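You operate a simulated robot arm through the tools that you are given. There is no shell and no other tool. Be economical: measure what you need, move in short steps, check, and stop when the job is done.

You are at the controls of a simulated two-armed robot. One attempt, no reset.

TASK
Put the white short profile on the long tray and lay the other steel bar in the channel.
Fine: draw the red slide back and open the clamp first; the pushed bar stays in its profile; turn the pressure dial to 2 bar.

It is judged by the outcome, as a careful person would: the job done as asked, and still so three seconds after it is handed in. It fails if anything else is knocked over, pushed out of place, dropped, spilled or broken.

THE ROBOT
Two 7-joint arms with fingered hands on one trunk, on a base that drives. Base frame: it is fixed to the floor where the robot stands at the start and does not move with it; the origin is under the middle of the robot, x ahead of it, y to its left, z up; the surface under the hand at the start is at about z = 840. Readings come in mm, rad, newtons and seconds.
The left shoulder is at the start at [37, 170, 1197], the right one opposite. With the tool pointing down near the work surface each hand reaches from about 260 to 760 mm from the robot's upright axis, wherever it stands, measured 20 degrees to its own side. Places, roughly: channel of the clamp board [500, -100, 900]; clamp switch [400, 0, 900]; long tray [600, 0, 800]; pressure dial [400, 100, 900]; red slide [500, 0, 900]; yellow lever [400, 0, 900]. Payload 4 kg a hand.
Tool frame (each hand has its own): the origin (TCP) lies between the finger pads and is the grasp point; the fingertips stand 26 mm ahead of it; z points along the fingers, y is the line along which they close. The gripper opens to 132 mm. The gripper's body begins 73 mm behind the TCP. The gripper is a hand of 4 fingers: y runs from the thumb to the fingers, the wrist lies at [0, 0, -224] in the tool frame, and closing takes about 1.5 s.
Orientation is that of the tool frame in the base frame, as a unit quaternion [w, x, y, z]. With the fingers straight down and closing along the base's y, the tool's x points along the base's -x, its y along +y and its z along -z.

THE INTERFACE
- The arms move only by the tool step_arm. It takes "left_motion", "right_motion" or both (then of equal length, played together; a hand with none holds still); each is a list of rows, each a list of 6 numbers: the shift along the base's x, y, z in mm, then the turn, a rotation vector about the base's x, y, z in rad. In form: [[dx, dy, dz, rx, ry, rz], ...]. A call has 1 to 12 rows; each row shifts and turns the commanded pose from where the row before left it. "left_hand" and "right_hand" are, for a hand that has rows, the opening, from 0 (shut) to 1 (fully open), set as the call begins (left out, the last holds). A row lasts 0.2 s, in which the tool goes at most 50 mm and 0.15 rad; a call with a longer step from one row to the next is refused whole, and so is a gripper value outside its range. Where a pose cannot be reached the arm comes as near as it can. A force on the tool above 40 N (or 10 N above the force at the start of the call, whichever is more), or a blocked arm, ends the call early, and 0.2 s more pass. The fingers move at their own pace (about 45 mm/s each) and stop on an object; they squeeze with about 32 N. The grip force told is the motor's: it shows also when the fingers shut on nothing. Time passes only in rows, and 0.2 s behind the last, so rows that do not move let the fingers close. The reply holds the time, the measured pose of the TCP, the force on the tool along the base axes, the opening and the grip force, in the units named above and with some noise, with the torque about the TCP (base axes, N m) and any sound that the robot's microphone picked up.
- Cameras (640 x 400 px; columns grow to the right, rows downward): "scene" is now at [117.3, 2.2, 1362.3]; the picture's right is [0.01, -1.00, 0.00], its down [-0.64, -0.01, -0.77] and it looks along [0.77, 0.01, -0.64] (base axes); focal length 214 px, centre (320, 200). "left" rides on the left gripper at [-68, 2, -97] in its tool frame; the picture's right is [-0.02, -1.00, 0.00], its down [0.82, -0.02, -0.58] and it looks along [0.58, -0.01, 0.82] (tool axes); focal length 270 px, centre (320, 200). "right" rides on the right gripper at [68, 2, -97] in its tool frame; the picture's right is [-0.03, 1.00, 0.00], its down [-0.82, -0.02, -0.58] and it looks along [-0.58, -0.01, 0.82] (tool axes); focal length 270 px, centre (320, 200). There is no depth. A picture from a camera that has moved, and an enlarged one, comes with that camera's place and axes in the base frame and with its lens.
- snapshot(camera): a new picture of that camera. It takes no simulated time.
- move_column(by): slides the trunk up (or, below 0, down) by that many mm; the arms and the scene camera ride with it, the base frame stays. It gives what a move gives, with no picture.
- roll_base(legs): drives the robot by 1 to 6 legs, each [ahead, turn to the left] in mm and rad, along the robot's own axes; the way and the turn of a leg run together, so that a leg with both is an arc; at most 1500 mm and 3.142 rad a leg. The arms and the cameras ride along, it lands a little off, and it stops where it bumps. It gives what a move gives.
- hand_shape(shape, hand): the hand has 4 fingers and takes this shape, open, in about a second: jaw (thumb against the fingers, like two jaws); tri (thumb and two fingers); tip (a fingertip pinch); poke (one finger out to press); point (the index stretched); flat (the hand flat); cup (the hand cupped); fist (a fist). The gripper value then closes the fingers along that shape, each until it touches; the sizes above hold for jaw. It gives what a move gives, with no picture.
- aim_head(pan, tilt): turns the head with the scene camera to pan (to the left, within 1.501 rad either way) and tilt (down, from -0.506 to 1.204), counted from straight ahead of the robot. It gives what a move gives.
- enlarge(camera, box): a new picture of the part [left, top, right, bottom] of that camera's present view, enlarged. It takes no simulated time.
- finish_job(): hands the job in; it is judged then, once.

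Work in short steps. Places have to be worked out from the pictures, the camera data and where the tool is seen: move nearer, look again, correct. Check each grasp and each placing, and mend what went wrong. You have 120 turns and 108 pictures in all, those below and enlarged ones among them. Open the grippers and draw the arms clear of the work before you hand the job in, unless the task says otherwise; then end with one line.

The tools are called after "Request:" as name(argument=value, ...) on one line, values as JSON. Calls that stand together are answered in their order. step_arm: Moves the arms, as the interface text tells. Its arguments: {"type":"object","properties":{"left_motion":{"type":"array"},"left_hand":{"type":"number"},"right_motion":{"type":"array"},"right_hand":{"type":"number"}},"required":[]} The other tools are called the same way: move_column (by) slides the trunk up or down; hand_shape (shape, hand) gives the hand a shape; roll_base (legs) drives the base; aim_head (pan, tilt) turns the head that bears the scene camera; snapshot (camera) takes a picture; enlarge (camera, box) takes an enlarged picture of a part of a camera's view; finish_job () hands the job in.

At the start:

```text
time: 0.0
left_eef_pos: [482.9, 206.4, 1240.3]
left_tcp_rot: [0.0, -0.001, 1.0, 0.0]
left_ft_force: [1.0, 0.6, -0.7]
left_torque: [0.03, 0.0, -0.02]
left_width: 132.2
left_grip_force: 0.0
left_shape: jaw
right_eef_pos: [494.3, -227.2, 1182.7]
right_tcp_rot: [-0.002, -0.001, 1.0, 0.001]
right_ft_force: [-0.2, 0.5, 0.2]
right_torque: [0.04, 0.0, 0.02]
right_width: 131.9
right_grip_force: 0.1
right_shape: jaw
trunk travel left (down, up): [-425.0, 330.0]
robot x, y, heading: [-2.2, 1.8, -0.005]
head pan, tilt: [0.01, 0.689]
```

scene: 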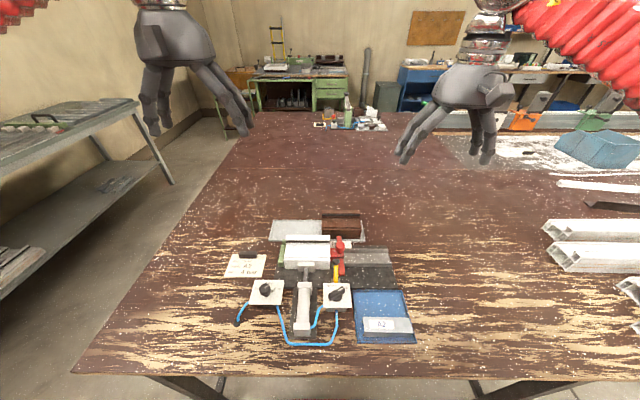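
right: 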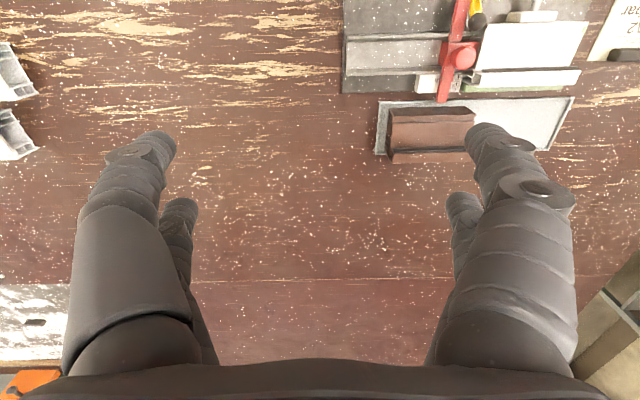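
left: 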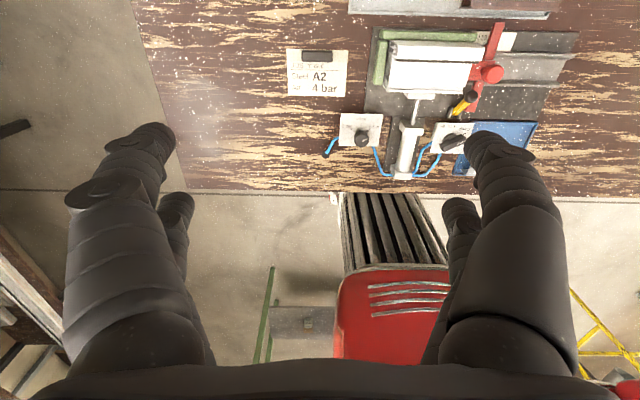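

The board sits ahead of the robot; I take enlarged pictures to identify the parts.

Request:
enlarge(camera="scene", box=[220, 200, 430, 350])

Request:
enlarge(camera="left", box=[280, 0, 600, 200])

Request:
enlarge(camera="right", box=[320, 0, 640, 200])

```text
2.67 times, centred on (325, 275) of scene
camera zoom: at [117.3, 2.2, 1362.3], right [0.01, -1.0, 0.0], down [-0.64, -0.01, -0.77], along [0.77, 0.01, -0.64], focal length 572 px, centre (307, 0)
```

zoom: 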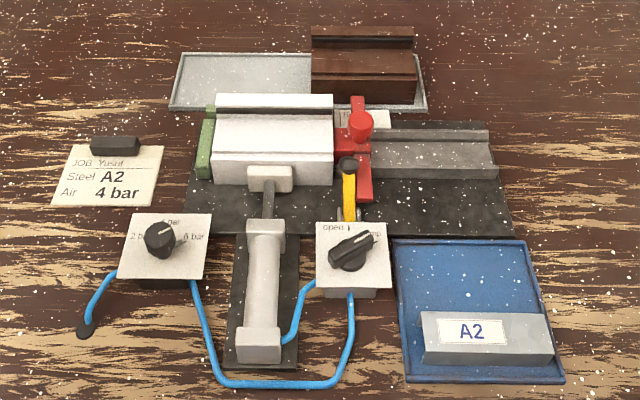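

```text
2.00 times, centred on (440, 100) of left
camera zoom: at [553.4, 208.1, 1337.2], right [0.03, -1.0, 0.0], down [-0.82, -0.02, 0.58], along [-0.58, -0.02, -0.82], focal length 541 px, centre (80, 400)
```

zoom: 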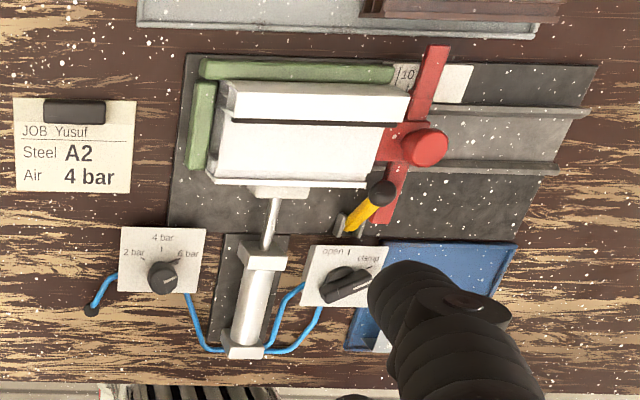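

```text
2.00 times, centred on (480, 100) of right
camera zoom: at [426.1, -224.8, 1281.0], right [0.03, 1.0, 0.0], down [0.82, -0.02, 0.58], along [0.58, -0.01, -0.82], focal length 541 px, centre (0, 400)
```

zoom: 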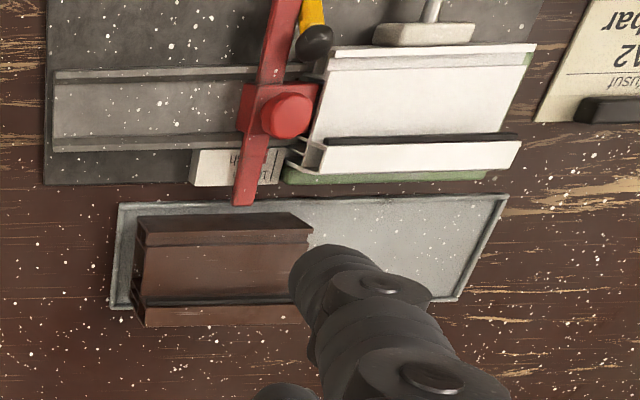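

The A2 bar in the blue tray is the "other" bar. The white profile is clamped, with the pushed bar in it. I move the right hand back over the board for a closer look.

Request:
step_arm(right_motion=[[-27, 33, -17, 0, 0, 0], [-27, 33, -17, 0, 0, 0], [-27, 33, -17, 0, 0, 0], [-27, 33, -17, 0, 0, 0], [-27, 33, -17, 0, 0, 0], [-27, 33, -17, 0, 0, 0]])

Request:
snapshot(camera="right")

Request:
enlarge(camera="right", box=[160, 20, 480, 220])

```text
time: 1.4
left_eef_pos: [481.7, 208.2, 1242.8]
left_tcp_rot: [0.001, 0.0, 1.0, -0.001]
left_ft_force: [-0.9, 1.4, -0.6]
left_torque: [-0.04, -0.03, -0.01]
left_width: 131.9
left_grip_force: 0.1
left_shape: jaw
right_eef_pos: [328.8, -26.2, 1081.8]
right_tcp_rot: [-0.001, 0.001, 1.0, -0.002]
right_ft_force: [0.1, 1.4, -0.1]
right_torque: [-0.05, -0.02, 0.02]
right_width: 131.8
right_grip_force: 0.2
right_shape: jaw
trunk travel left (down, up): [-425.0, 330.0]
robot x, y, heading: [2.6, 1.2, 0.001]
head pan, tilt: [0.01, 0.689]
```

```text
101 pictures are left
camera right: at [260.7, -25.1, 1179.5], right [0.03, 1.0, 0.0], down [0.82, -0.02, 0.58], along [0.58, -0.02, -0.82], focal length 270 px, centre (320, 200)
```

right: 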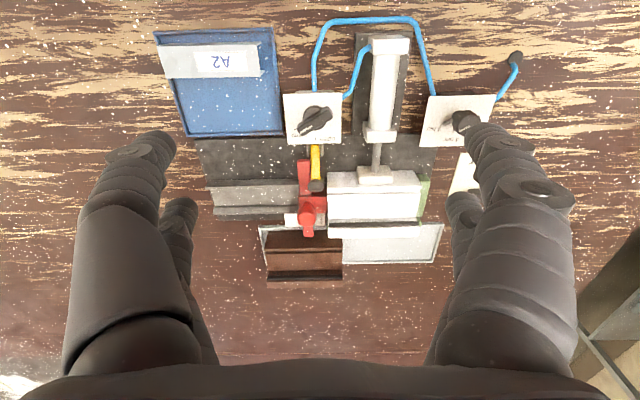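

```text
2.00 times, centred on (320, 120) of right
camera zoom: at [260.7, -25.1, 1179.5], right [0.03, 1.0, 0.0], down [0.82, -0.02, 0.58], along [0.58, -0.02, -0.82], focal length 541 px, centre (320, 360)
```

zoom: 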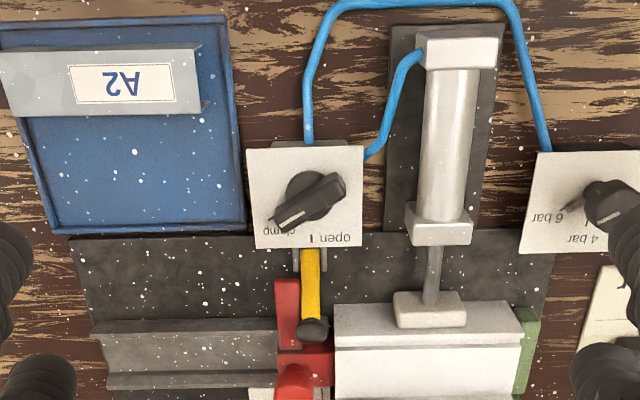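

I switch to the left hand camera for a view of the slide and lever from the far side, with the right hand drawn aside.

Request:
step_arm(right_motion=[[0, -40, 0, 0, 0, 0], [0, -40, 0, 0, 0, 0], [0, -40, 0, 0, 0, 0], [0, -40, 0, 0, 0, 0], [0, -40, 0, 0, 0, 0], [0, -20, 0, 0, 0, 0], [0, 0, 0, 0, 0, 0], [0, 0, 0, 0, 0, 0]], left_motion=[[0, 0, 0, 0, 0, 0], [0, 0, -20, 0, 0, 0], [10, -30, -30, 0, 0, 0], [10, -30, -30, 0, 0, 0], [10, -35, -30, 0, 0, 0], [10, -40, -30, 0, 0, 0], [10, -40, -30, 0, 0, 0], [10, -40, -30, 0, 0, 0]])

Request:
snapshot(camera="left")

Request:
enlarge(camera="left", box=[240, 50, 480, 200])

```text
refused: row 6 steps farther than a row can; nothing moved
```

```text
99 pictures are left
camera left: at [551.6, 210.3, 1338.3], right [0.03, -1.0, 0.0], down [-0.82, -0.02, 0.58], along [-0.58, -0.02, -0.82], focal length 270 px, centre (320, 200)
```

left: 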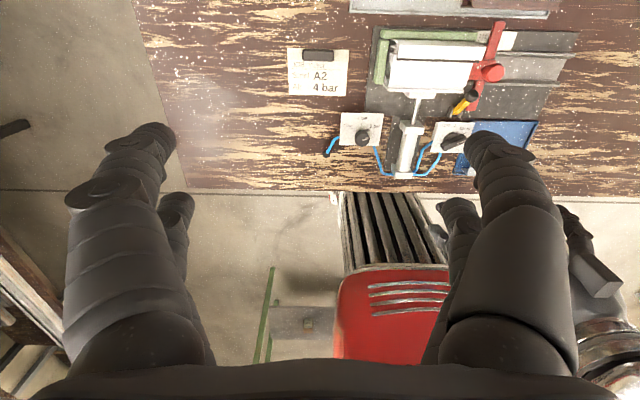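

```text
2.67 times, centred on (360, 125) of left
camera zoom: at [551.6, 210.3, 1338.3], right [0.03, -1.0, 0.0], down [-0.82, -0.02, 0.58], along [-0.58, -0.02, -0.82], focal length 721 px, centre (213, 400)
```

zoom: 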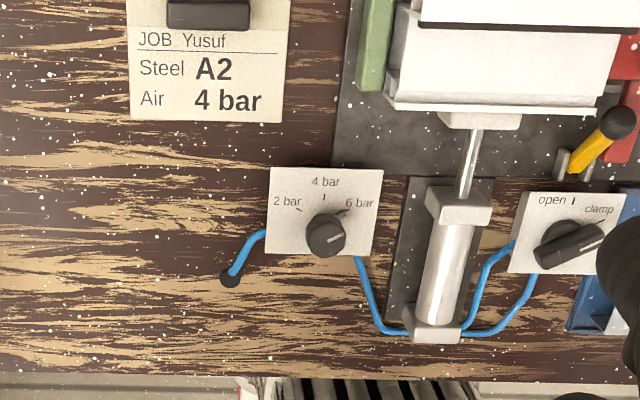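

The dial stands at 6 bar. I redo the refused move with smaller steps.

Request:
step_arm(right_motion=[[0, -40, 0, 0, 0, 0], [0, -40, 0, 0, 0, 0], [0, -40, 0, 0, 0, 0], [0, -40, 0, 0, 0, 0], [0, -40, 0, 0, 0, 0], [0, -20, 0, 0, 0, 0], [0, 0, 0, 0, 0, 0], [0, 0, 0, 0, 0, 0], [0, 0, 0, 0, 0, 0]], left_motion=[[0, 0, 0, 0, 0, 0], [0, 0, -25, 0, 0, 0], [10, -30, -25, 0, 0, 0], [10, -30, -25, 0, 0, 0], [10, -32, -25, 0, 0, 0], [10, -34, -25, 0, 0, 0], [10, -34, -25, 0, 0, 0], [10, -34, -25, 0, 0, 0], [10, -34, -25, 0, 0, 0]])

Request:
snapshot(camera="left")

Request:
enlarge(camera="left", box=[200, 20, 520, 220])

```text
time: 3.4
left_eef_pos: [554.4, -23.8, 1039.5]
left_tcp_rot: [-0.001, -0.002, 1.0, 0.001]
left_ft_force: [0.9, -0.2, 0.1]
left_torque: [0.06, 0.0, 0.02]
left_width: 131.9
left_grip_force: 0.1
left_shape: jaw
right_eef_pos: [331.7, -250.4, 1080.5]
right_tcp_rot: [-0.001, 0.001, 1.0, 0.001]
right_ft_force: [0.3, 0.5, 0.3]
right_torque: [0.04, 0.03, -0.02]
right_width: 131.7
right_grip_force: 0.0
right_shape: jaw
trunk travel left (down, up): [-425.0, 330.0]
robot x, y, heading: [4.4, -2.0, -0.004]
head pan, tilt: [0.01, 0.689]
```

```text
97 pictures are left
camera left: at [624.4, -20.9, 1136.6], right [0.03, -1.0, 0.0], down [-0.82, -0.02, 0.58], along [-0.58, -0.01, -0.82], focal length 270 px, centre (320, 200)
```

left: 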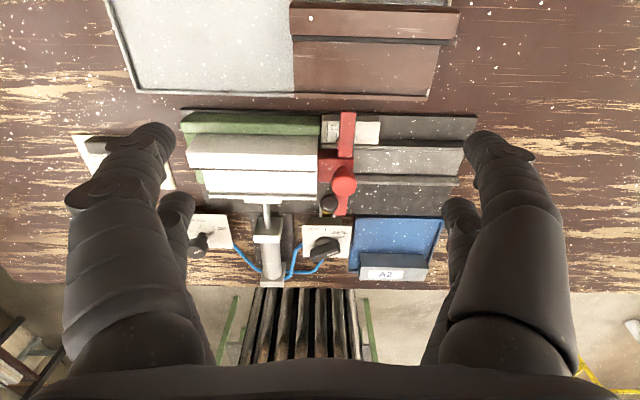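

```text
2.00 times, centred on (360, 120) of left
camera zoom: at [624.4, -20.9, 1136.6], right [0.03, -1.0, 0.0], down [-0.82, -0.02, 0.58], along [-0.58, -0.01, -0.82], focal length 541 px, centre (240, 360)
```

zoom: 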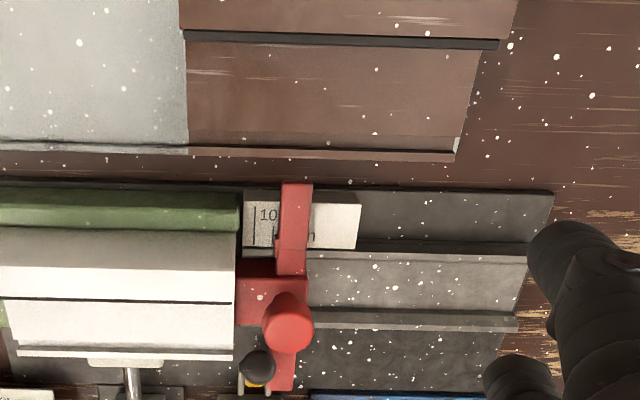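

The knob of the slide is near (481,-45,897), the switch near (361,-34,877). I retreat the left hand and yaw the right hand by 90° to look along the channel towards +y (this is also the grasp yaw).

Request:
step_arm(left_motion=[[0, 30, 20, 0, 0, 0], [0, 30, 20, 0, 0, 0], [0, 30, 20, 0, 0, 0], [-10, 30, 0, 0, 0, 0], [-20, 30, 0, 0, 0, 0], [-20, 40, 0, 0, 0, 0], [-20, 40, 0, 0, 0, 0], [0, 40, 0, 0, 0, 0], [0, 0, 0, 0, 0, 0], [0, 0, 0, 0, 0, 0], [0, 0, 0, 0, 0, 0]], right_motion=[[12, 0, 0, 0, 0, 0.143], [12, 0, 0, 0, 0, 0.143], [12, 0, 0, 0, 0, 0.143], [12, 0, 0, 0, 0, 0.143], [12, 0, 0, 0, 0, 0.143], [12, 0, 0, 0, 0, 0.143], [12, 0, 0, 0, 0, 0.143], [12, 0, 0, 0, 0, 0.143], [12, 0, 0, 0, 0, 0.143], [12, 0, -20, 0, 0, 0.143], [12, 0, -20, 0, 0, 0.141]])

Request:
snapshot(camera="right")

```text
time: 5.8
left_eef_pos: [483.1, 249.0, 1101.1]
left_tcp_rot: [-0.001, 0.0, 1.0, 0.001]
left_ft_force: [0.1, -1.0, -0.6]
left_torque: [-0.02, 0.0, -0.02]
left_width: 131.8
left_grip_force: 0.0
left_shape: jaw
right_eef_pos: [464.1, -248.2, 1040.8]
right_tcp_rot: [0.0, 0.708, -0.707, 0.0]
right_ft_force: [-0.5, -0.6, 0.0]
right_torque: [-0.02, 0.0, -0.01]
right_width: 131.9
right_grip_force: 0.1
right_shape: jaw
trunk travel left (down, up): [-425.0, 330.0]
robot x, y, heading: [3.6, 3.0, -0.002]
head pan, tilt: [0.01, 0.689]
```

```text
95 pictures are left
camera right: at [462.7, -317.1, 1139.1], right [-1.0, 0.02, 0.0], down [0.02, 0.82, 0.58], along [0.01, 0.58, -0.82], focal length 270 px, centre (320, 200)
```

right: 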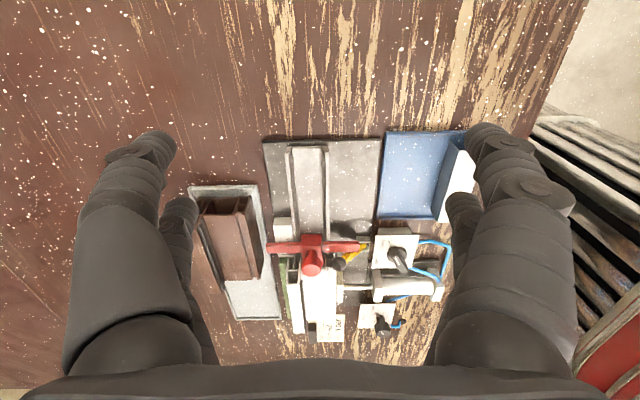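

I tilt the right hand 0.5 rad so its camera looks more horizontally down the channel, and lower it a bit.

Request:
step_arm(right_motion=[[1, 8, -26, 0.125, 0, 0], [1, 8, -26, 0.125, 0, 0], [2, 8, -26, 0.125, 0, 0], [2, 9, -26, 0.125, 0, 0]])

Request:
enlarge(camera="right", box=[160, 80, 480, 280])

```text
time: 6.8
left_eef_pos: [482.9, 247.8, 1101.5]
left_tcp_rot: [-0.001, -0.001, 1.0, 0.001]
left_ft_force: [0.8, 0.3, -0.3]
left_torque: [0.01, 0.02, 0.01]
left_width: 131.9
left_grip_force: 0.0
left_shape: jaw
right_eef_pos: [471.0, -216.5, 936.3]
right_tcp_rot: [-0.176, 0.685, -0.685, -0.175]
right_ft_force: [0.3, -0.1, 0.3]
right_torque: [0.02, -0.02, -0.01]
right_width: 131.7
right_grip_force: 0.0
right_shape: jaw
trunk travel left (down, up): [-425.0, 330.0]
robot x, y, heading: [-0.6, -0.4, 0.003]
head pan, tilt: [0.01, 0.689]
```

```text
2.00 times, centred on (320, 180) of right
camera zoom: at [469.9, -322.0, 990.5], right [-1.0, 0.02, 0.01], down [0.02, 0.44, 0.9], along [0.02, 0.9, -0.44], focal length 541 px, centre (320, 240)
```

zoom: 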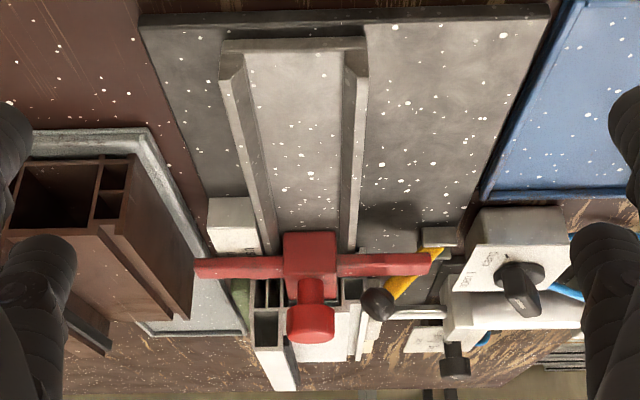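

The slide is a block in the channel with a crossbar and a knob on top. I zoom in more on that region from here and from the scene camera.

Request:
enlarge(camera="right", box=[250, 180, 410, 280])

Request:
enlarge(camera="scene", box=[270, 210, 390, 285])

```text
4.00 times, centred on (330, 230) of right
camera zoom: at [469.9, -322.0, 990.5], right [-1.0, 0.02, 0.01], down [0.02, 0.44, 0.9], along [0.02, 0.9, -0.44], focal length 1081 px, centre (280, 80)
```

zoom: 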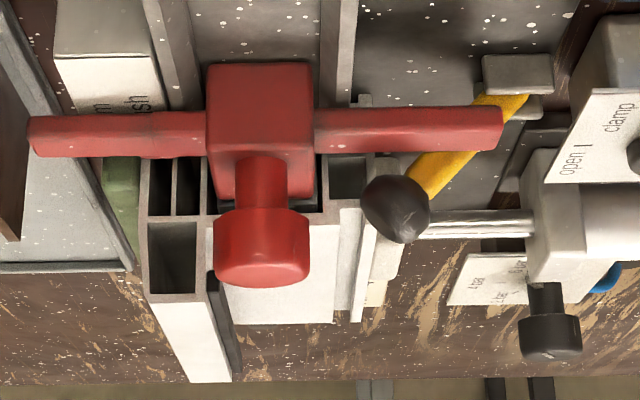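

```text
5.33 times, centred on (330, 248) of scene
camera zoom: at [117.3, 1.9, 1362.3], right [0.01, -1.0, 0.0], down [-0.64, -0.01, -0.77], along [0.77, 0.01, -0.64], focal length 1144 px, centre (267, -53)
```

zoom: 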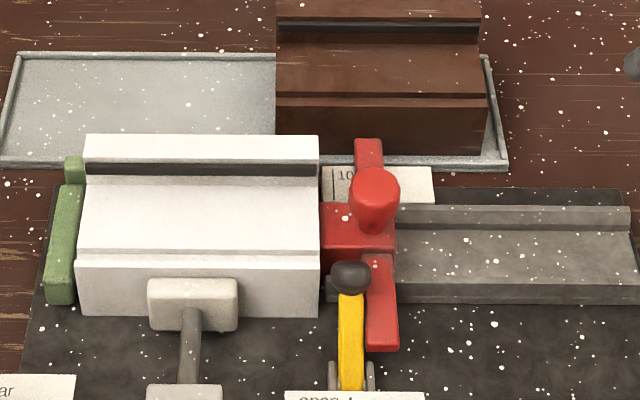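

The lever stands beside the crossbar on the profile side, so it does not block drawing back. The knob is near (479,-48,903). I straighten the hand and set it to "poke" to push the knob in -y.

Request:
step_arm(right_motion=[[0, 15, 20, -0.125, 0, 0], [0, 15, 20, -0.125, 0, 0], [0, 15, 15, -0.125, 0, 0], [0, 15, 10, -0.125, 0, 0]])

Request:
hand_shape(hand="right", shape="poke")

Request:
snapshot(camera="right")

Request:
snapshot(camera="scene")

```text
time: 7.8
left_eef_pos: [484.1, 247.9, 1101.6]
left_tcp_rot: [-0.001, -0.002, 1.0, 0.0]
left_ft_force: [-0.4, -0.8, 0.4]
left_torque: [-0.02, -0.01, 0.0]
left_width: 131.9
left_grip_force: 0.1
left_shape: jaw
right_eef_pos: [469.9, -155.0, 1003.3]
right_tcp_rot: [-0.001, -0.707, 0.707, -0.001]
right_ft_force: [0.4, 0.8, -0.4]
right_torque: [-0.02, -0.01, -0.03]
right_width: 131.9
right_grip_force: 0.1
right_shape: jaw
trunk travel left (down, up): [-425.0, 330.0]
robot x, y, heading: [0.5, 3.9, -0.001]
head pan, tilt: [0.01, 0.689]
```

```text
time: 8.7
left_eef_pos: [483.6, 248.1, 1101.9]
left_tcp_rot: [0.0, -0.001, 1.0, -0.001]
left_ft_force: [0.1, 0.8, -0.1]
left_torque: [0.02, 0.01, -0.01]
left_width: 131.8
left_grip_force: 0.1
left_shape: jaw
right_eef_pos: [470.2, -156.1, 1001.6]
right_tcp_rot: [0.0, 0.707, -0.707, -0.001]
right_ft_force: [-0.2, 0.1, -0.2]
right_torque: [-0.04, 0.01, -0.01]
right_width: 0.0
right_grip_force: 0.2
right_shape: poke
trunk travel left (down, up): [-425.0, 330.0]
robot x, y, heading: [-0.5, 0.5, 0.002]
head pan, tilt: [0.01, 0.689]
```

```text
91 pictures are left
camera right: at [468.3, -224.2, 1099.8], right [-1.0, 0.03, 0.0], down [0.02, 0.82, 0.58], along [0.01, 0.58, -0.82], focal length 270 px, centre (320, 200)
```

right: 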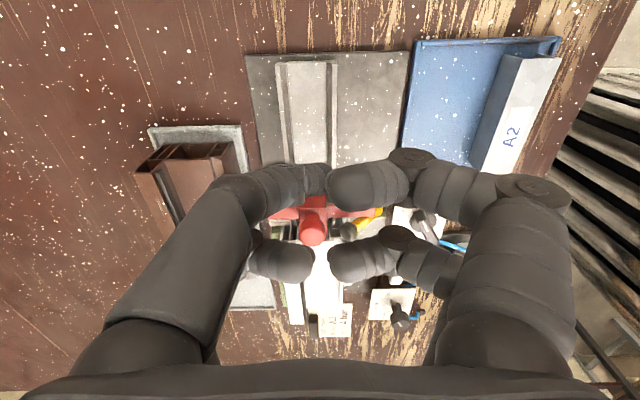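

```text
90 pictures are left
camera scene: at [117.3, 2.1, 1362.3], right [0.01, -1.0, 0.0], down [-0.64, -0.01, -0.77], along [0.77, 0.01, -0.64], focal length 214 px, centre (320, 200)
```

scene: 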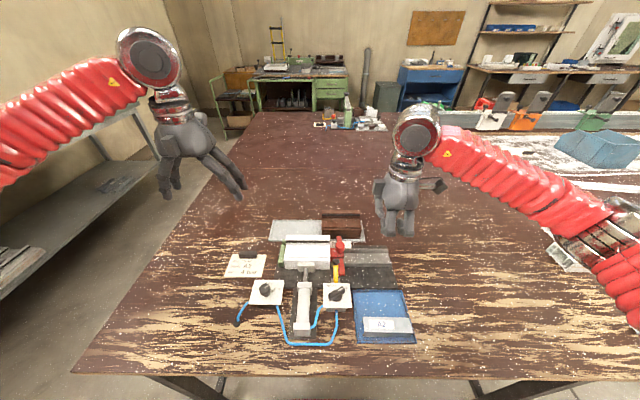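

The poke shape still has four fingers bunched. I try "point" and then "tip" to see which gives a slender tool.

Request:
hand_shape(hand="right", shape="point")

Request:
snapshot(camera="right")

Request:
hand_shape(hand="right", shape="tip")

Request:
snapshot(camera="right")

```text
time: 9.6
left_eef_pos: [484.1, 247.7, 1101.8]
left_tcp_rot: [0.0, -0.001, 1.0, 0.0]
left_ft_force: [0.8, 0.0, -0.4]
left_torque: [0.03, -0.04, 0.0]
left_width: 131.9
left_grip_force: 0.1
left_shape: jaw
right_eef_pos: [470.2, -156.4, 1002.2]
right_tcp_rot: [0.001, 0.707, -0.707, 0.0]
right_ft_force: [0.1, 0.4, 0.4]
right_torque: [0.0, -0.01, 0.0]
right_width: 0.0
right_grip_force: 0.1
right_shape: point
trunk travel left (down, up): [-425.0, 330.0]
robot x, y, heading: [2.6, 0.5, 0.001]
head pan, tilt: [0.01, 0.689]
```

```text
89 pictures are left
camera right: at [468.3, -224.1, 1099.9], right [-1.0, 0.03, 0.0], down [0.02, 0.82, 0.58], along [0.01, 0.58, -0.82], focal length 270 px, centre (320, 200)
```

right: 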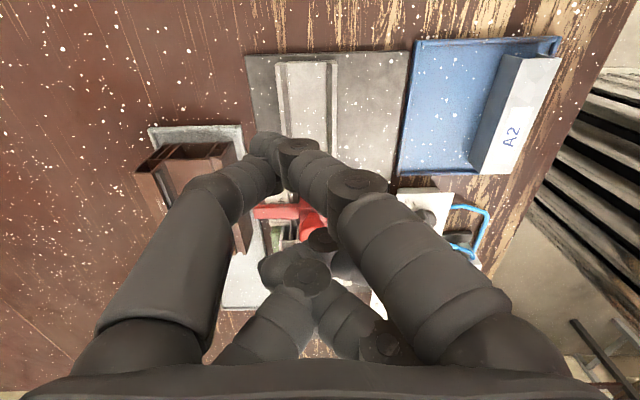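

```text
time: 10.5
left_eef_pos: [483.4, 248.9, 1101.1]
left_tcp_rot: [0.0, -0.001, 1.0, 0.001]
left_ft_force: [-1.0, -0.3, 0.3]
left_torque: [-0.01, 0.0, 0.01]
left_width: 131.9
left_grip_force: 0.0
left_shape: jaw
right_eef_pos: [470.3, -156.2, 1002.8]
right_tcp_rot: [0.0, 0.707, -0.707, -0.001]
right_ft_force: [0.1, -0.5, 0.3]
right_torque: [0.0, -0.02, 0.03]
right_width: 132.1
right_grip_force: 0.0
right_shape: tip
trunk travel left (down, up): [-425.0, 330.0]
robot x, y, heading: [0.1, 0.6, 0.002]
head pan, tilt: [0.01, 0.689]
```

```text
88 pictures are left
camera right: at [468.3, -224.1, 1099.9], right [-1.0, 0.03, 0.0], down [0.02, 0.82, 0.58], along [0.01, 0.58, -0.82], focal length 270 px, centre (320, 200)
```

right: 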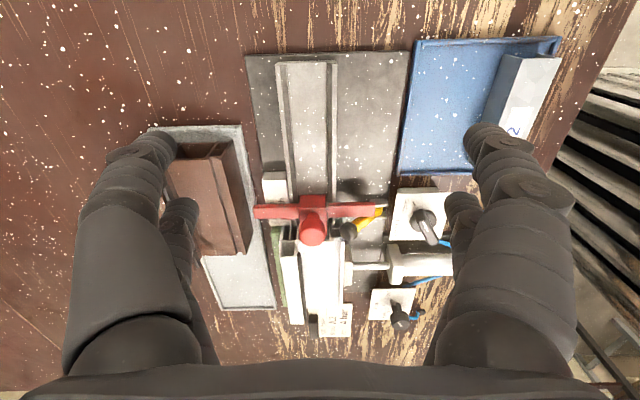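

I close the tip shape in the air to about 40 mm to see its form.

Request:
step_arm(right_motion=[[0, 0, 0, 0, 0, 0], [0, 0, 0, 0, 0, 0], [0, 0, 0, 0, 0, 0], [0, 0, 0, 0, 0, 0], [0, 0, 0, 0, 0, 0], [0, 0, 0, 0, 0, 0]], right_hand=0.3)

Request:
snapshot(camera="right")

Request:
snapshot(camera="left")

```text
time: 11.9
left_eef_pos: [484.0, 248.6, 1101.6]
left_tcp_rot: [0.0, -0.001, 1.0, 0.001]
left_ft_force: [0.1, 0.0, 1.2]
left_torque: [-0.01, -0.01, 0.02]
left_width: 132.0
left_grip_force: 0.0
left_shape: jaw
right_eef_pos: [470.8, -155.3, 1000.8]
right_tcp_rot: [0.002, 0.707, -0.707, -0.002]
right_ft_force: [-0.5, -0.3, -0.9]
right_torque: [-0.01, 0.0, -0.01]
right_width: 39.8
right_grip_force: 0.2
right_shape: tip
trunk travel left (down, up): [-425.0, 330.0]
robot x, y, heading: [-1.0, -0.1, -0.001]
head pan, tilt: [0.01, 0.689]
```

```text
87 pictures are left
camera right: at [468.3, -223.9, 1100.0], right [-1.0, 0.03, 0.0], down [0.02, 0.82, 0.58], along [0.01, 0.58, -0.82], focal length 270 px, centre (320, 200)
```

right: 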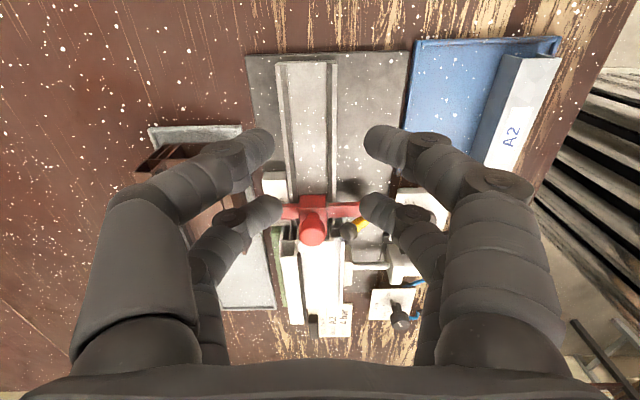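

```text
86 pictures are left
camera left: at [553.4, 250.3, 1197.8], right [0.03, -1.0, 0.0], down [-0.82, -0.02, 0.58], along [-0.58, -0.02, -0.82], focal length 270 px, centre (320, 200)
```

left: 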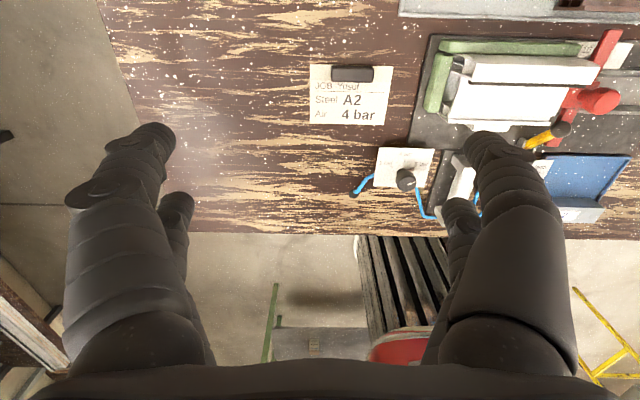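

The tip shape is two fingers on each side. I return to jaw, yaw back to 0, close the hand into a blade, and bring it to the +y side above the knob to push the slide in -y.

Request:
hand_shape(hand="right", shape="jaw")

Request:
step_arm(right_motion=[[0, 13, 0, 0, 0, -0.1428], [0, 13, 0, 0, 0, -0.1428], [0, 13, 0, 0, 0, -0.1428], [0, 13, 0, 0, 0, -0.1428], [0, 13, 0, 0, 0, -0.1428], [0, 13, 0, 0, 0, -0.1428], [-1, 13, 0, 0, 0, -0.1428], [-1, 13, 0, 0, 0, -0.1428], [-1, 13, 0, 0, 0, -0.1428], [-1, 13, 0, 0, 0, -0.1428], [-1, 12, 0, 0, 0, -0.1428]], right_hand=0)

Request:
snapshot(camera="right")

Request:
enlarge(camera="scene", box=[230, 170, 430, 295])

```text
time: 12.8
left_eef_pos: [483.4, 248.0, 1101.0]
left_tcp_rot: [-0.001, 0.0, 1.0, 0.0]
left_ft_force: [0.7, -0.5, 0.4]
left_torque: [-0.01, -0.02, 0.02]
left_width: 131.8
left_grip_force: 0.1
left_shape: jaw
right_eef_pos: [469.2, -155.5, 1001.9]
right_tcp_rot: [-0.001, -0.707, 0.707, 0.001]
right_ft_force: [-0.3, 0.4, 0.1]
right_torque: [0.03, -0.02, 0.0]
right_width: 131.7
right_grip_force: 0.0
right_shape: jaw
trunk travel left (down, up): [-425.0, 330.0]
robot x, y, heading: [1.4, 1.4, 0.004]
head pan, tilt: [0.01, 0.689]
```

```text
time: 15.2
left_eef_pos: [484.1, 248.9, 1100.9]
left_tcp_rot: [0.0, -0.001, 1.0, -0.001]
left_ft_force: [0.0, -0.4, 0.5]
left_torque: [0.04, 0.01, -0.03]
left_width: 132.1
left_grip_force: 0.1
left_shape: jaw
right_eef_pos: [464.5, -13.7, 1002.7]
right_tcp_rot: [-0.001, 0.001, 1.0, 0.0]
right_ft_force: [-0.8, 0.7, 0.0]
right_torque: [0.03, 0.0, 0.04]
right_width: 0.0
right_grip_force: 32.5
right_shape: jaw
trunk travel left (down, up): [-425.0, 330.0]
robot x, y, heading: [-2.7, 0.9, -0.002]
head pan, tilt: [0.01, 0.689]
```

```text
85 pictures are left
camera right: at [396.9, -11.4, 1100.5], right [0.03, 1.0, 0.0], down [0.82, -0.02, 0.58], along [0.58, -0.02, -0.82], focal length 270 px, centre (320, 200)
```

right: 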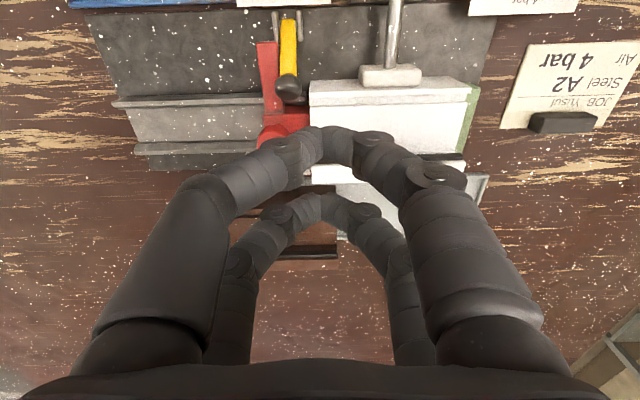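

```text
3.20 times, centred on (330, 232) of scene
camera zoom: at [117.4, 2.5, 1362.3], right [0.01, -1.0, 0.0], down [-0.64, -0.01, -0.77], along [0.77, 0.01, -0.64], focal length 686 px, centre (288, 96)
```

zoom: 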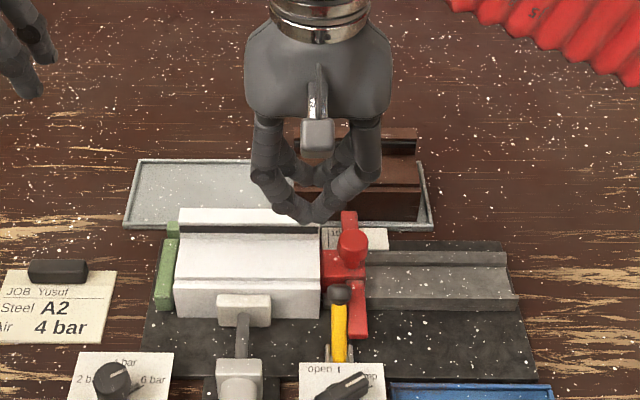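

Closed fingers form a wedge; gripping the knob is better. With yaw 90° the two finger pairs straddle the knob in y and clear the ridge and lever ball; I go above the knob with 36 mm opening.

Request:
step_arm(right_motion=[[1.5, -3, 0, 0, 0, 0.1428], [1.5, -3, 0, 0, 0, 0.1428], [1.5, -3, 0, 0, 0, 0.1428], [1.5, -3, 0, 0, 0, 0.1428], [1.5, -3, 0, 0, 0, 0.1428], [1.5, -3, 0, 0, 0, 0.1428], [1.5, -3, 0, 0, 0, 0.1428], [1.5, -3, 0, 0, 0, 0.1428], [1.5, -3, 0, 0, 0, 0.1428], [1, -3, -20, 0, 0, 0.1428], [0, -3, -20, 0, 0, 0.1428]], right_hand=0.28)

Request:
snapshot(camera="right")

Request:
enlarge(camera="scene", box=[250, 180, 410, 280])

```text
time: 17.6
left_eef_pos: [484.0, 247.2, 1102.1]
left_tcp_rot: [0.0, -0.001, 1.0, 0.0]
left_ft_force: [-0.2, -0.4, 0.2]
left_torque: [0.0, 0.01, 0.01]
left_width: 132.0
left_grip_force: 0.0
left_shape: jaw
right_eef_pos: [479.1, -47.2, 962.8]
right_tcp_rot: [0.0, 0.708, -0.706, -0.001]
right_ft_force: [0.3, 0.4, 0.0]
right_torque: [-0.04, 0.0, -0.01]
right_width: 36.6
right_grip_force: 0.0
right_shape: jaw
trunk travel left (down, up): [-425.0, 330.0]
robot x, y, heading: [1.4, -2.6, 0.002]
head pan, tilt: [0.01, 0.689]
```

```text
83 pictures are left
camera right: at [477.7, -115.0, 1060.4], right [-1.0, 0.02, 0.0], down [0.02, 0.82, 0.58], along [0.01, 0.58, -0.82], focal length 270 px, centre (320, 200)
```

right: 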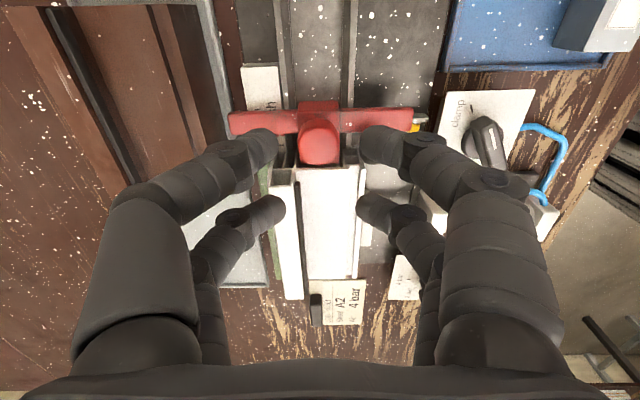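

```text
4.00 times, centred on (330, 230) of scene
camera zoom: at [117.4, 2.1, 1362.3], right [0.01, -1.0, 0.0], down [-0.64, -0.01, -0.77], along [0.77, 0.01, -0.64], focal length 858 px, centre (280, 80)
```

zoom: 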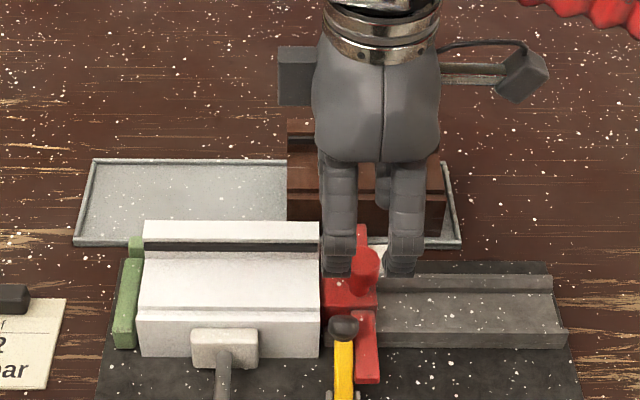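

Alignment with the knob is good (knob ≈ (479,-49)). I descend to z≈927 and close.

Request:
step_arm(right_motion=[[0, -1, -12, 0, 0, 0], [0, 0, -12, 0, 0, 0], [0, 0, -12, 0, 0, 0]])

Request:
snapshot(camera="right")

Request:
enlarge(camera="scene", box=[270, 200, 390, 275])

```text
time: 18.4
left_eef_pos: [483.5, 249.0, 1101.2]
left_tcp_rot: [-0.001, 0.0, 1.0, 0.001]
left_ft_force: [-0.7, -0.4, 0.4]
left_torque: [0.02, 0.0, 0.01]
left_width: 131.9
left_grip_force: 0.0
left_shape: jaw
right_eef_pos: [479.2, -49.3, 926.5]
right_tcp_rot: [-0.001, -0.707, 0.707, 0.001]
right_ft_force: [0.3, 0.6, 0.2]
right_torque: [-0.04, 0.0, 0.04]
right_width: 36.6
right_grip_force: 0.0
right_shape: jaw
trunk travel left (down, up): [-425.0, 330.0]
robot x, y, heading: [3.3, -1.9, -0.002]
head pan, tilt: [0.01, 0.689]
```

```text
81 pictures are left
camera right: at [477.9, -116.4, 1023.9], right [-1.0, 0.03, 0.0], down [0.02, 0.82, 0.58], along [0.01, 0.58, -0.82], focal length 270 px, centre (320, 200)
```

right: 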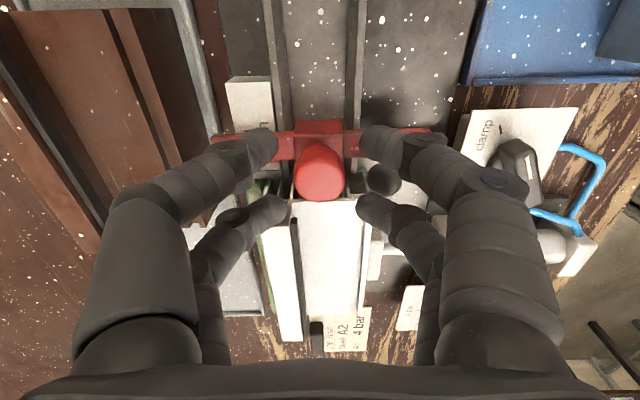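

```text
5.33 times, centred on (330, 238) of scene
camera zoom: at [117.5, 2.2, 1362.3], right [0.01, -1.0, 0.0], down [-0.64, -0.01, -0.77], along [0.77, 0.01, -0.64], focal length 1144 px, centre (267, 0)
```

zoom: 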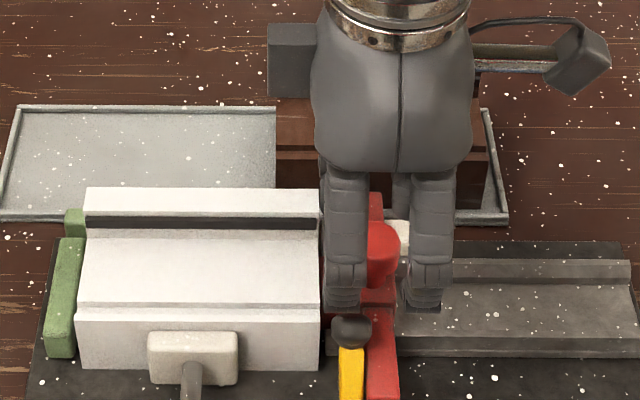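

The knob sits midway between the two finger pairs. I close the grip.

Request:
step_arm(right_motion=[[0, 0, 0, 0, 0, 0], [0, 0, 0, 0, 0, 0], [0, 0, 0, 0, 0, 0], [0, 0, 0, 0, 0, 0]], right_hand=0)

```text
time: 19.4
left_eef_pos: [482.9, 248.0, 1100.8]
left_tcp_rot: [0.0, -0.001, 1.0, 0.0]
left_ft_force: [-0.3, 1.2, 0.5]
left_torque: [0.01, 0.0, -0.01]
left_width: 131.8
left_grip_force: 0.1
left_shape: jaw
right_eef_pos: [479.3, -48.9, 926.6]
right_tcp_rot: [-0.001, -0.707, 0.707, 0.0]
right_ft_force: [0.7, -0.7, -1.4]
right_torque: [-0.03, 0.01, 0.01]
right_width: 0.1
right_grip_force: 32.2
right_shape: jaw
trunk travel left (down, up): [-425.0, 330.0]
robot x, y, heading: [-0.2, -1.9, -0.002]
head pan, tilt: [0.01, 0.689]
```

Width went to 0: the finger pairs shut in front of and behind the knob. I look.

Request:
snapshot(camera="right")

Request:
enlarge(camera="scene", box=[270, 200, 390, 275])

```text
79 pictures are left
camera right: at [477.8, -116.4, 1024.0], right [-1.0, 0.03, 0.0], down [0.02, 0.82, 0.58], along [0.01, 0.58, -0.82], focal length 270 px, centre (320, 200)
```

right: 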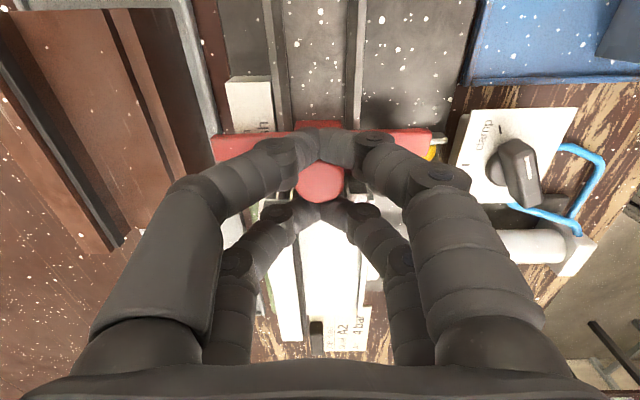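

```text
5.33 times, centred on (330, 238) of scene
camera zoom: at [117.5, 2.2, 1362.3], right [0.01, -1.0, 0.0], down [-0.64, -0.01, -0.77], along [0.77, 0.01, -0.64], focal length 1144 px, centre (267, 0)
```

zoom: 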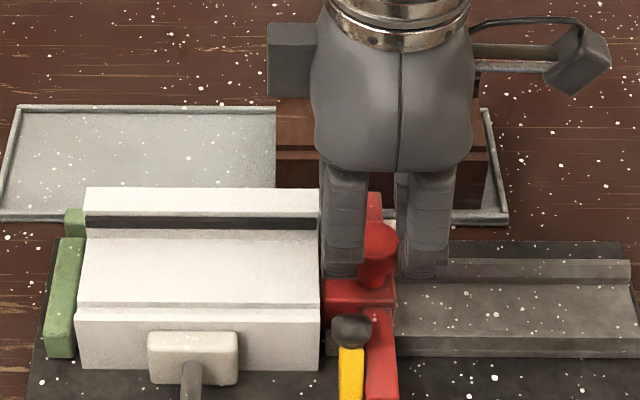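

The knob is captured between the finger pairs in y — good for pulling. I draw in -y slowly.

Request:
step_arm(right_motion=[[0, -8, 0, 0, 0, 0], [0, -8, 0, 0, 0, 0], [0, -8, 0, 0, 0, 0], [0, -8, 0, 0, 0, 0], [0, -8, 0, 0, 0, 0]])

Request:
enlarge(camera="scene", box=[270, 200, 430, 300])

```text
time: 20.6
left_eef_pos: [484.0, 247.7, 1101.6]
left_tcp_rot: [-0.001, -0.001, 1.0, 0.0]
left_ft_force: [-0.3, 0.4, -0.1]
left_torque: [-0.02, -0.01, -0.01]
left_width: 131.9
left_grip_force: 0.1
left_shape: jaw
right_eef_pos: [480.2, -87.5, 924.7]
right_tcp_rot: [0.0, 0.707, -0.707, 0.0]
right_ft_force: [-0.4, 0.7, -1.1]
right_torque: [-0.02, 0.0, -0.03]
right_width: 0.0
right_grip_force: 32.1
right_shape: jaw
trunk travel left (down, up): [-425.0, 330.0]
robot x, y, heading: [-0.5, 4.3, 0.001]
head pan, tilt: [0.01, 0.689]
```

```text
4.00 times, centred on (350, 250) of scene
camera zoom: at [117.3, 2.0, 1362.3], right [0.01, -1.0, 0.0], down [-0.64, -0.01, -0.77], along [0.77, 0.01, -0.64], focal length 858 px, centre (200, 0)
```

zoom: 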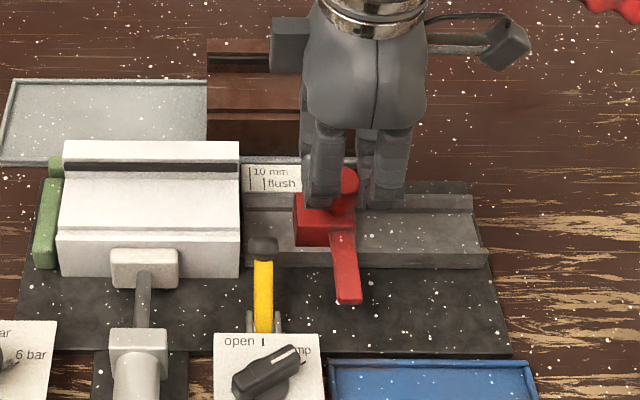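

It slides freely. I continue drawing back about 85 mm.

Request:
step_arm(right_motion=[[0, -9, 0, 0, 0, 0], [0, -9, 0, 0, 0, 0], [0, -9, 0, 0, 0, 0], [0, -9, 0, 0, 0, 0], [0, -9, 0, 0, 0, 0], [0, -8, 0, 0, 0, 0], [0, -8, 0, 0, 0, 0], [0, -8, 0, 0, 0, 0], [0, -8, 0, 0, 0, 0], [0, -8, 0, 0, 0, 0]])

Request:
enlarge(camera="scene", box=[240, 200, 440, 325])

```text
time: 22.8
left_eef_pos: [483.3, 249.9, 1100.6]
left_tcp_rot: [-0.001, -0.002, 1.0, -0.001]
left_ft_force: [0.6, 0.7, 0.0]
left_torque: [0.02, 0.0, 0.02]
left_width: 131.9
left_grip_force: 0.2
left_shape: jaw
right_eef_pos: [479.7, -166.7, 926.8]
right_tcp_rot: [-0.002, 0.709, -0.705, -0.001]
right_ft_force: [2.0, 27.4, -5.1]
right_torque: [0.48, -0.05, -0.02]
right_width: 0.1
right_grip_force: 32.4
right_shape: jaw
trunk travel left (down, up): [-425.0, 330.0]
robot x, y, heading: [1.7, -1.2, 0.002]
head pan, tilt: [0.01, 0.689]
```

```text
3.20 times, centred on (340, 262) of scene
camera zoom: at [118.0, 5.2, 1362.2], right [0.01, -1.0, 0.0], down [-0.64, -0.01, -0.77], along [0.77, 0.01, -0.64], focal length 686 px, centre (256, 0)
```

zoom: 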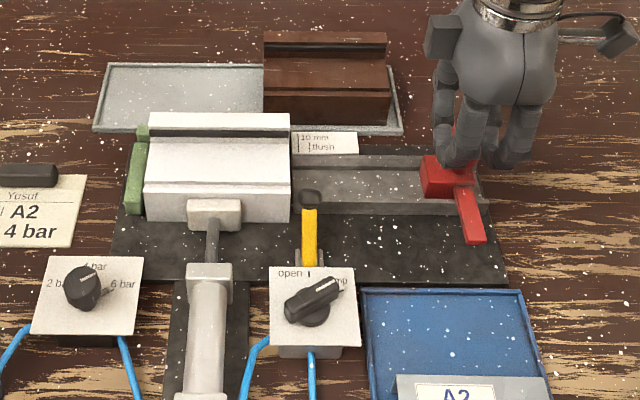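

The slide is at its back stop. I relax, open slightly and lift off.

Request:
step_arm(right_motion=[[0, 3, 0, 0, 0, 0], [0, 0, 0, 0, 0, 0], [0, 0, 0, 0, 0, 0], [0, 0, 0, 0, 0, 0], [0, 0, 20, 0, 0, 0], [0, 0, 30, 0, 0, 0], [0, 0, 30, 0, 0, 0]], right_hand=0.3)

Request:
enlarge(camera="scene", box=[240, 200, 440, 325])

```text
time: 24.4
left_eef_pos: [483.6, 249.3, 1102.5]
left_tcp_rot: [0.0, -0.001, 1.0, 0.0]
left_ft_force: [0.3, 0.1, 0.4]
left_torque: [-0.02, 0.03, 0.0]
left_width: 131.9
left_grip_force: 0.1
left_shape: jaw
right_eef_pos: [479.8, -170.2, 1007.4]
right_tcp_rot: [0.001, 0.707, -0.707, 0.0]
right_ft_force: [0.4, -0.5, 0.2]
right_torque: [0.02, 0.02, -0.01]
right_width: 39.0
right_grip_force: 0.0
right_shape: jaw
trunk travel left (down, up): [-425.0, 330.0]
robot x, y, heading: [1.3, -2.5, 0.003]
head pan, tilt: [0.01, 0.689]
```

```text
3.20 times, centred on (340, 262) of scene
camera zoom: at [117.1, 2.3, 1362.3], right [0.01, -1.0, 0.0], down [-0.64, -0.01, -0.77], along [0.77, 0.01, -0.64], focal length 686 px, centre (256, 0)
```

zoom: 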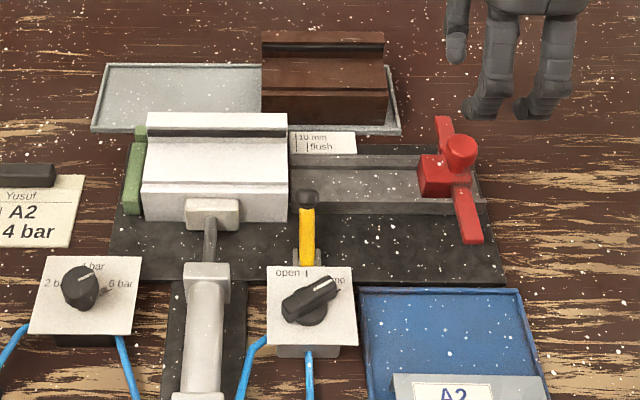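

Slide is back and everything else is undisturbed. I'll use the left hand for switch and dial; the right hand goes aside and the left comes above the switch for a look.

Request:
step_arm(right_motion=[[0, -30, 10, 0, 0, 0], [0, -30, 10, 0, 0, 0], [0, -30, 10, 0, 0, 0], [0, -30, 10, 0, 0, 0], [0, -30, 10, 0, 0, 0], [0, 0, 0, 0, 0, 0], [0, 0, 0, 0, 0, 0], [0, 0, 0, 0, 0, 0], [0, 0, 0, 0, 0, 0], [0, 0, 0, 0, 0, 0]], left_motion=[[-10, -20, 0, 0, 0, 0], [-12, -30, 0, 0, 0, 0], [-12, -30, 0, 0, 0, 0], [-12, -30, 0, 0, 0, 0], [-12, -30, -15, 0, 0, 0], [-12, -30, -15, 0, 0, 0], [-13, -30, -15, 0, 0, 0], [-13, -30, -15, 0, 0, 0], [-13, -30, -20, 0, 0, 0], [-13, -23, -20, 0, 0, 0]], left_hand=0.6)

Request:
snapshot(camera="left")

Request:
enlarge(camera="left", box=[220, 20, 420, 145])

```text
time: 26.6
left_eef_pos: [359.7, -34.8, 1000.6]
left_tcp_rot: [0.001, -0.001, 1.0, 0.0]
left_ft_force: [0.2, 0.6, 0.1]
left_torque: [0.05, 0.01, 0.0]
left_width: 79.6
left_grip_force: 0.1
left_shape: jaw
right_eef_pos: [479.4, -321.6, 1055.4]
right_tcp_rot: [0.0, -0.707, 0.707, 0.001]
right_ft_force: [0.5, 0.6, 0.5]
right_torque: [0.03, -0.01, 0.01]
right_width: 39.6
right_grip_force: 0.0
right_shape: jaw
trunk travel left (down, up): [-425.0, 330.0]
robot x, y, heading: [0.8, -2.0, 0.002]
head pan, tilt: [0.01, 0.689]
```

```text
74 pictures are left
camera left: at [430.7, -33.5, 1097.2], right [0.03, -1.0, 0.0], down [-0.82, -0.02, 0.58], along [-0.58, -0.01, -0.82], focal length 270 px, centre (320, 200)
```

left: 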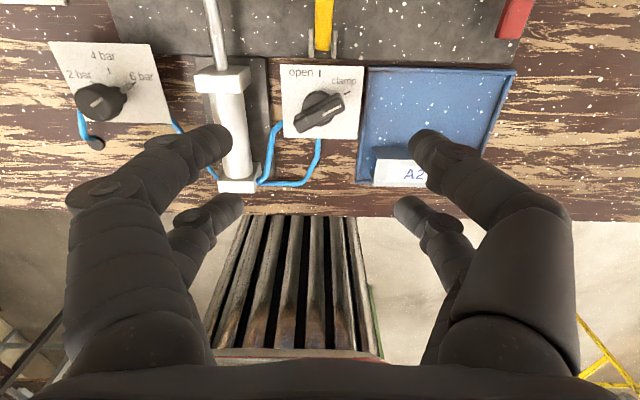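

```text
3.20 times, centred on (320, 82) of left
camera zoom: at [430.7, -33.5, 1097.2], right [0.03, -1.0, 0.0], down [-0.82, -0.02, 0.58], along [-0.58, -0.01, -0.82], focal length 865 px, centre (320, 576)
```

zoom: 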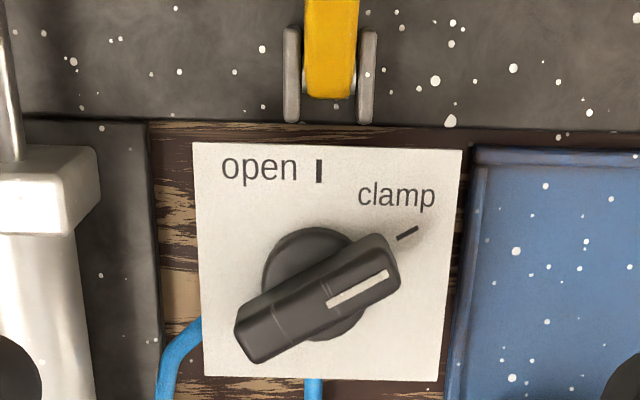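

The switch axis is at about (363,-33); handle points at -58° (clamp), open tick is at 0°. I yaw the left hand -58° so its finger pairs lie along the handle, opening 40 mm, and descend part way.

Request:
step_arm(left_motion=[[0.5, 0.2, -8, 0, 0, -0.1446], [0.5, 0.2, -8, 0, 0, -0.1446], [0.5, 0.2, -8, 0, 0, -0.1446], [0.5, 0.2, -8, 0, 0, -0.1446], [0.5, 0.2, -8, 0, 0, -0.1446], [0.5, 0.3, -8, 0, 0, -0.1446], [0.5, 0.3, -8, 0, 0, -0.1446]], left_hand=0.33)

Request:
snapshot(camera="left")

```text
time: 28.2
left_eef_pos: [365.2, -33.4, 944.7]
left_tcp_rot: [-0.001, 0.484, 0.875, -0.001]
left_ft_force: [-0.1, 0.6, -0.8]
left_torque: [0.03, -0.05, 0.01]
left_width: 43.8
left_grip_force: 0.0
left_shape: jaw
right_eef_pos: [479.0, -322.2, 1057.0]
right_tcp_rot: [-0.001, -0.706, 0.708, 0.0]
right_ft_force: [-0.5, -0.1, 0.6]
right_torque: [0.02, 0.03, 0.0]
right_width: 39.1
right_grip_force: 0.0
right_shape: jaw
trunk travel left (down, up): [-425.0, 330.0]
robot x, y, heading: [-1.1, -0.9, -0.005]
head pan, tilt: [0.01, 0.689]
```

```text
72 pictures are left
camera left: at [404.0, -90.7, 1041.2], right [-0.83, -0.55, 0.0], down [-0.45, 0.68, 0.58], along [-0.32, 0.48, -0.82], focal length 270 px, centre (320, 200)
```

left: 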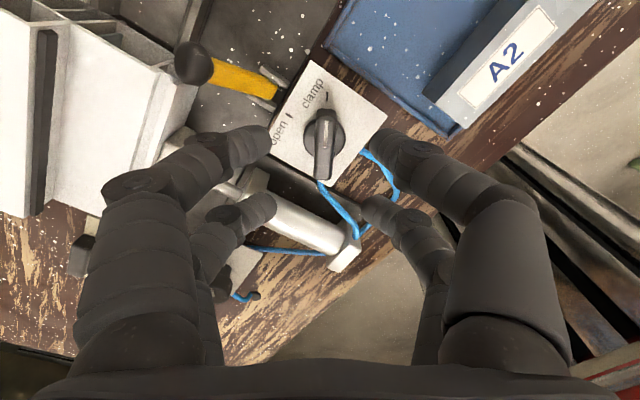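

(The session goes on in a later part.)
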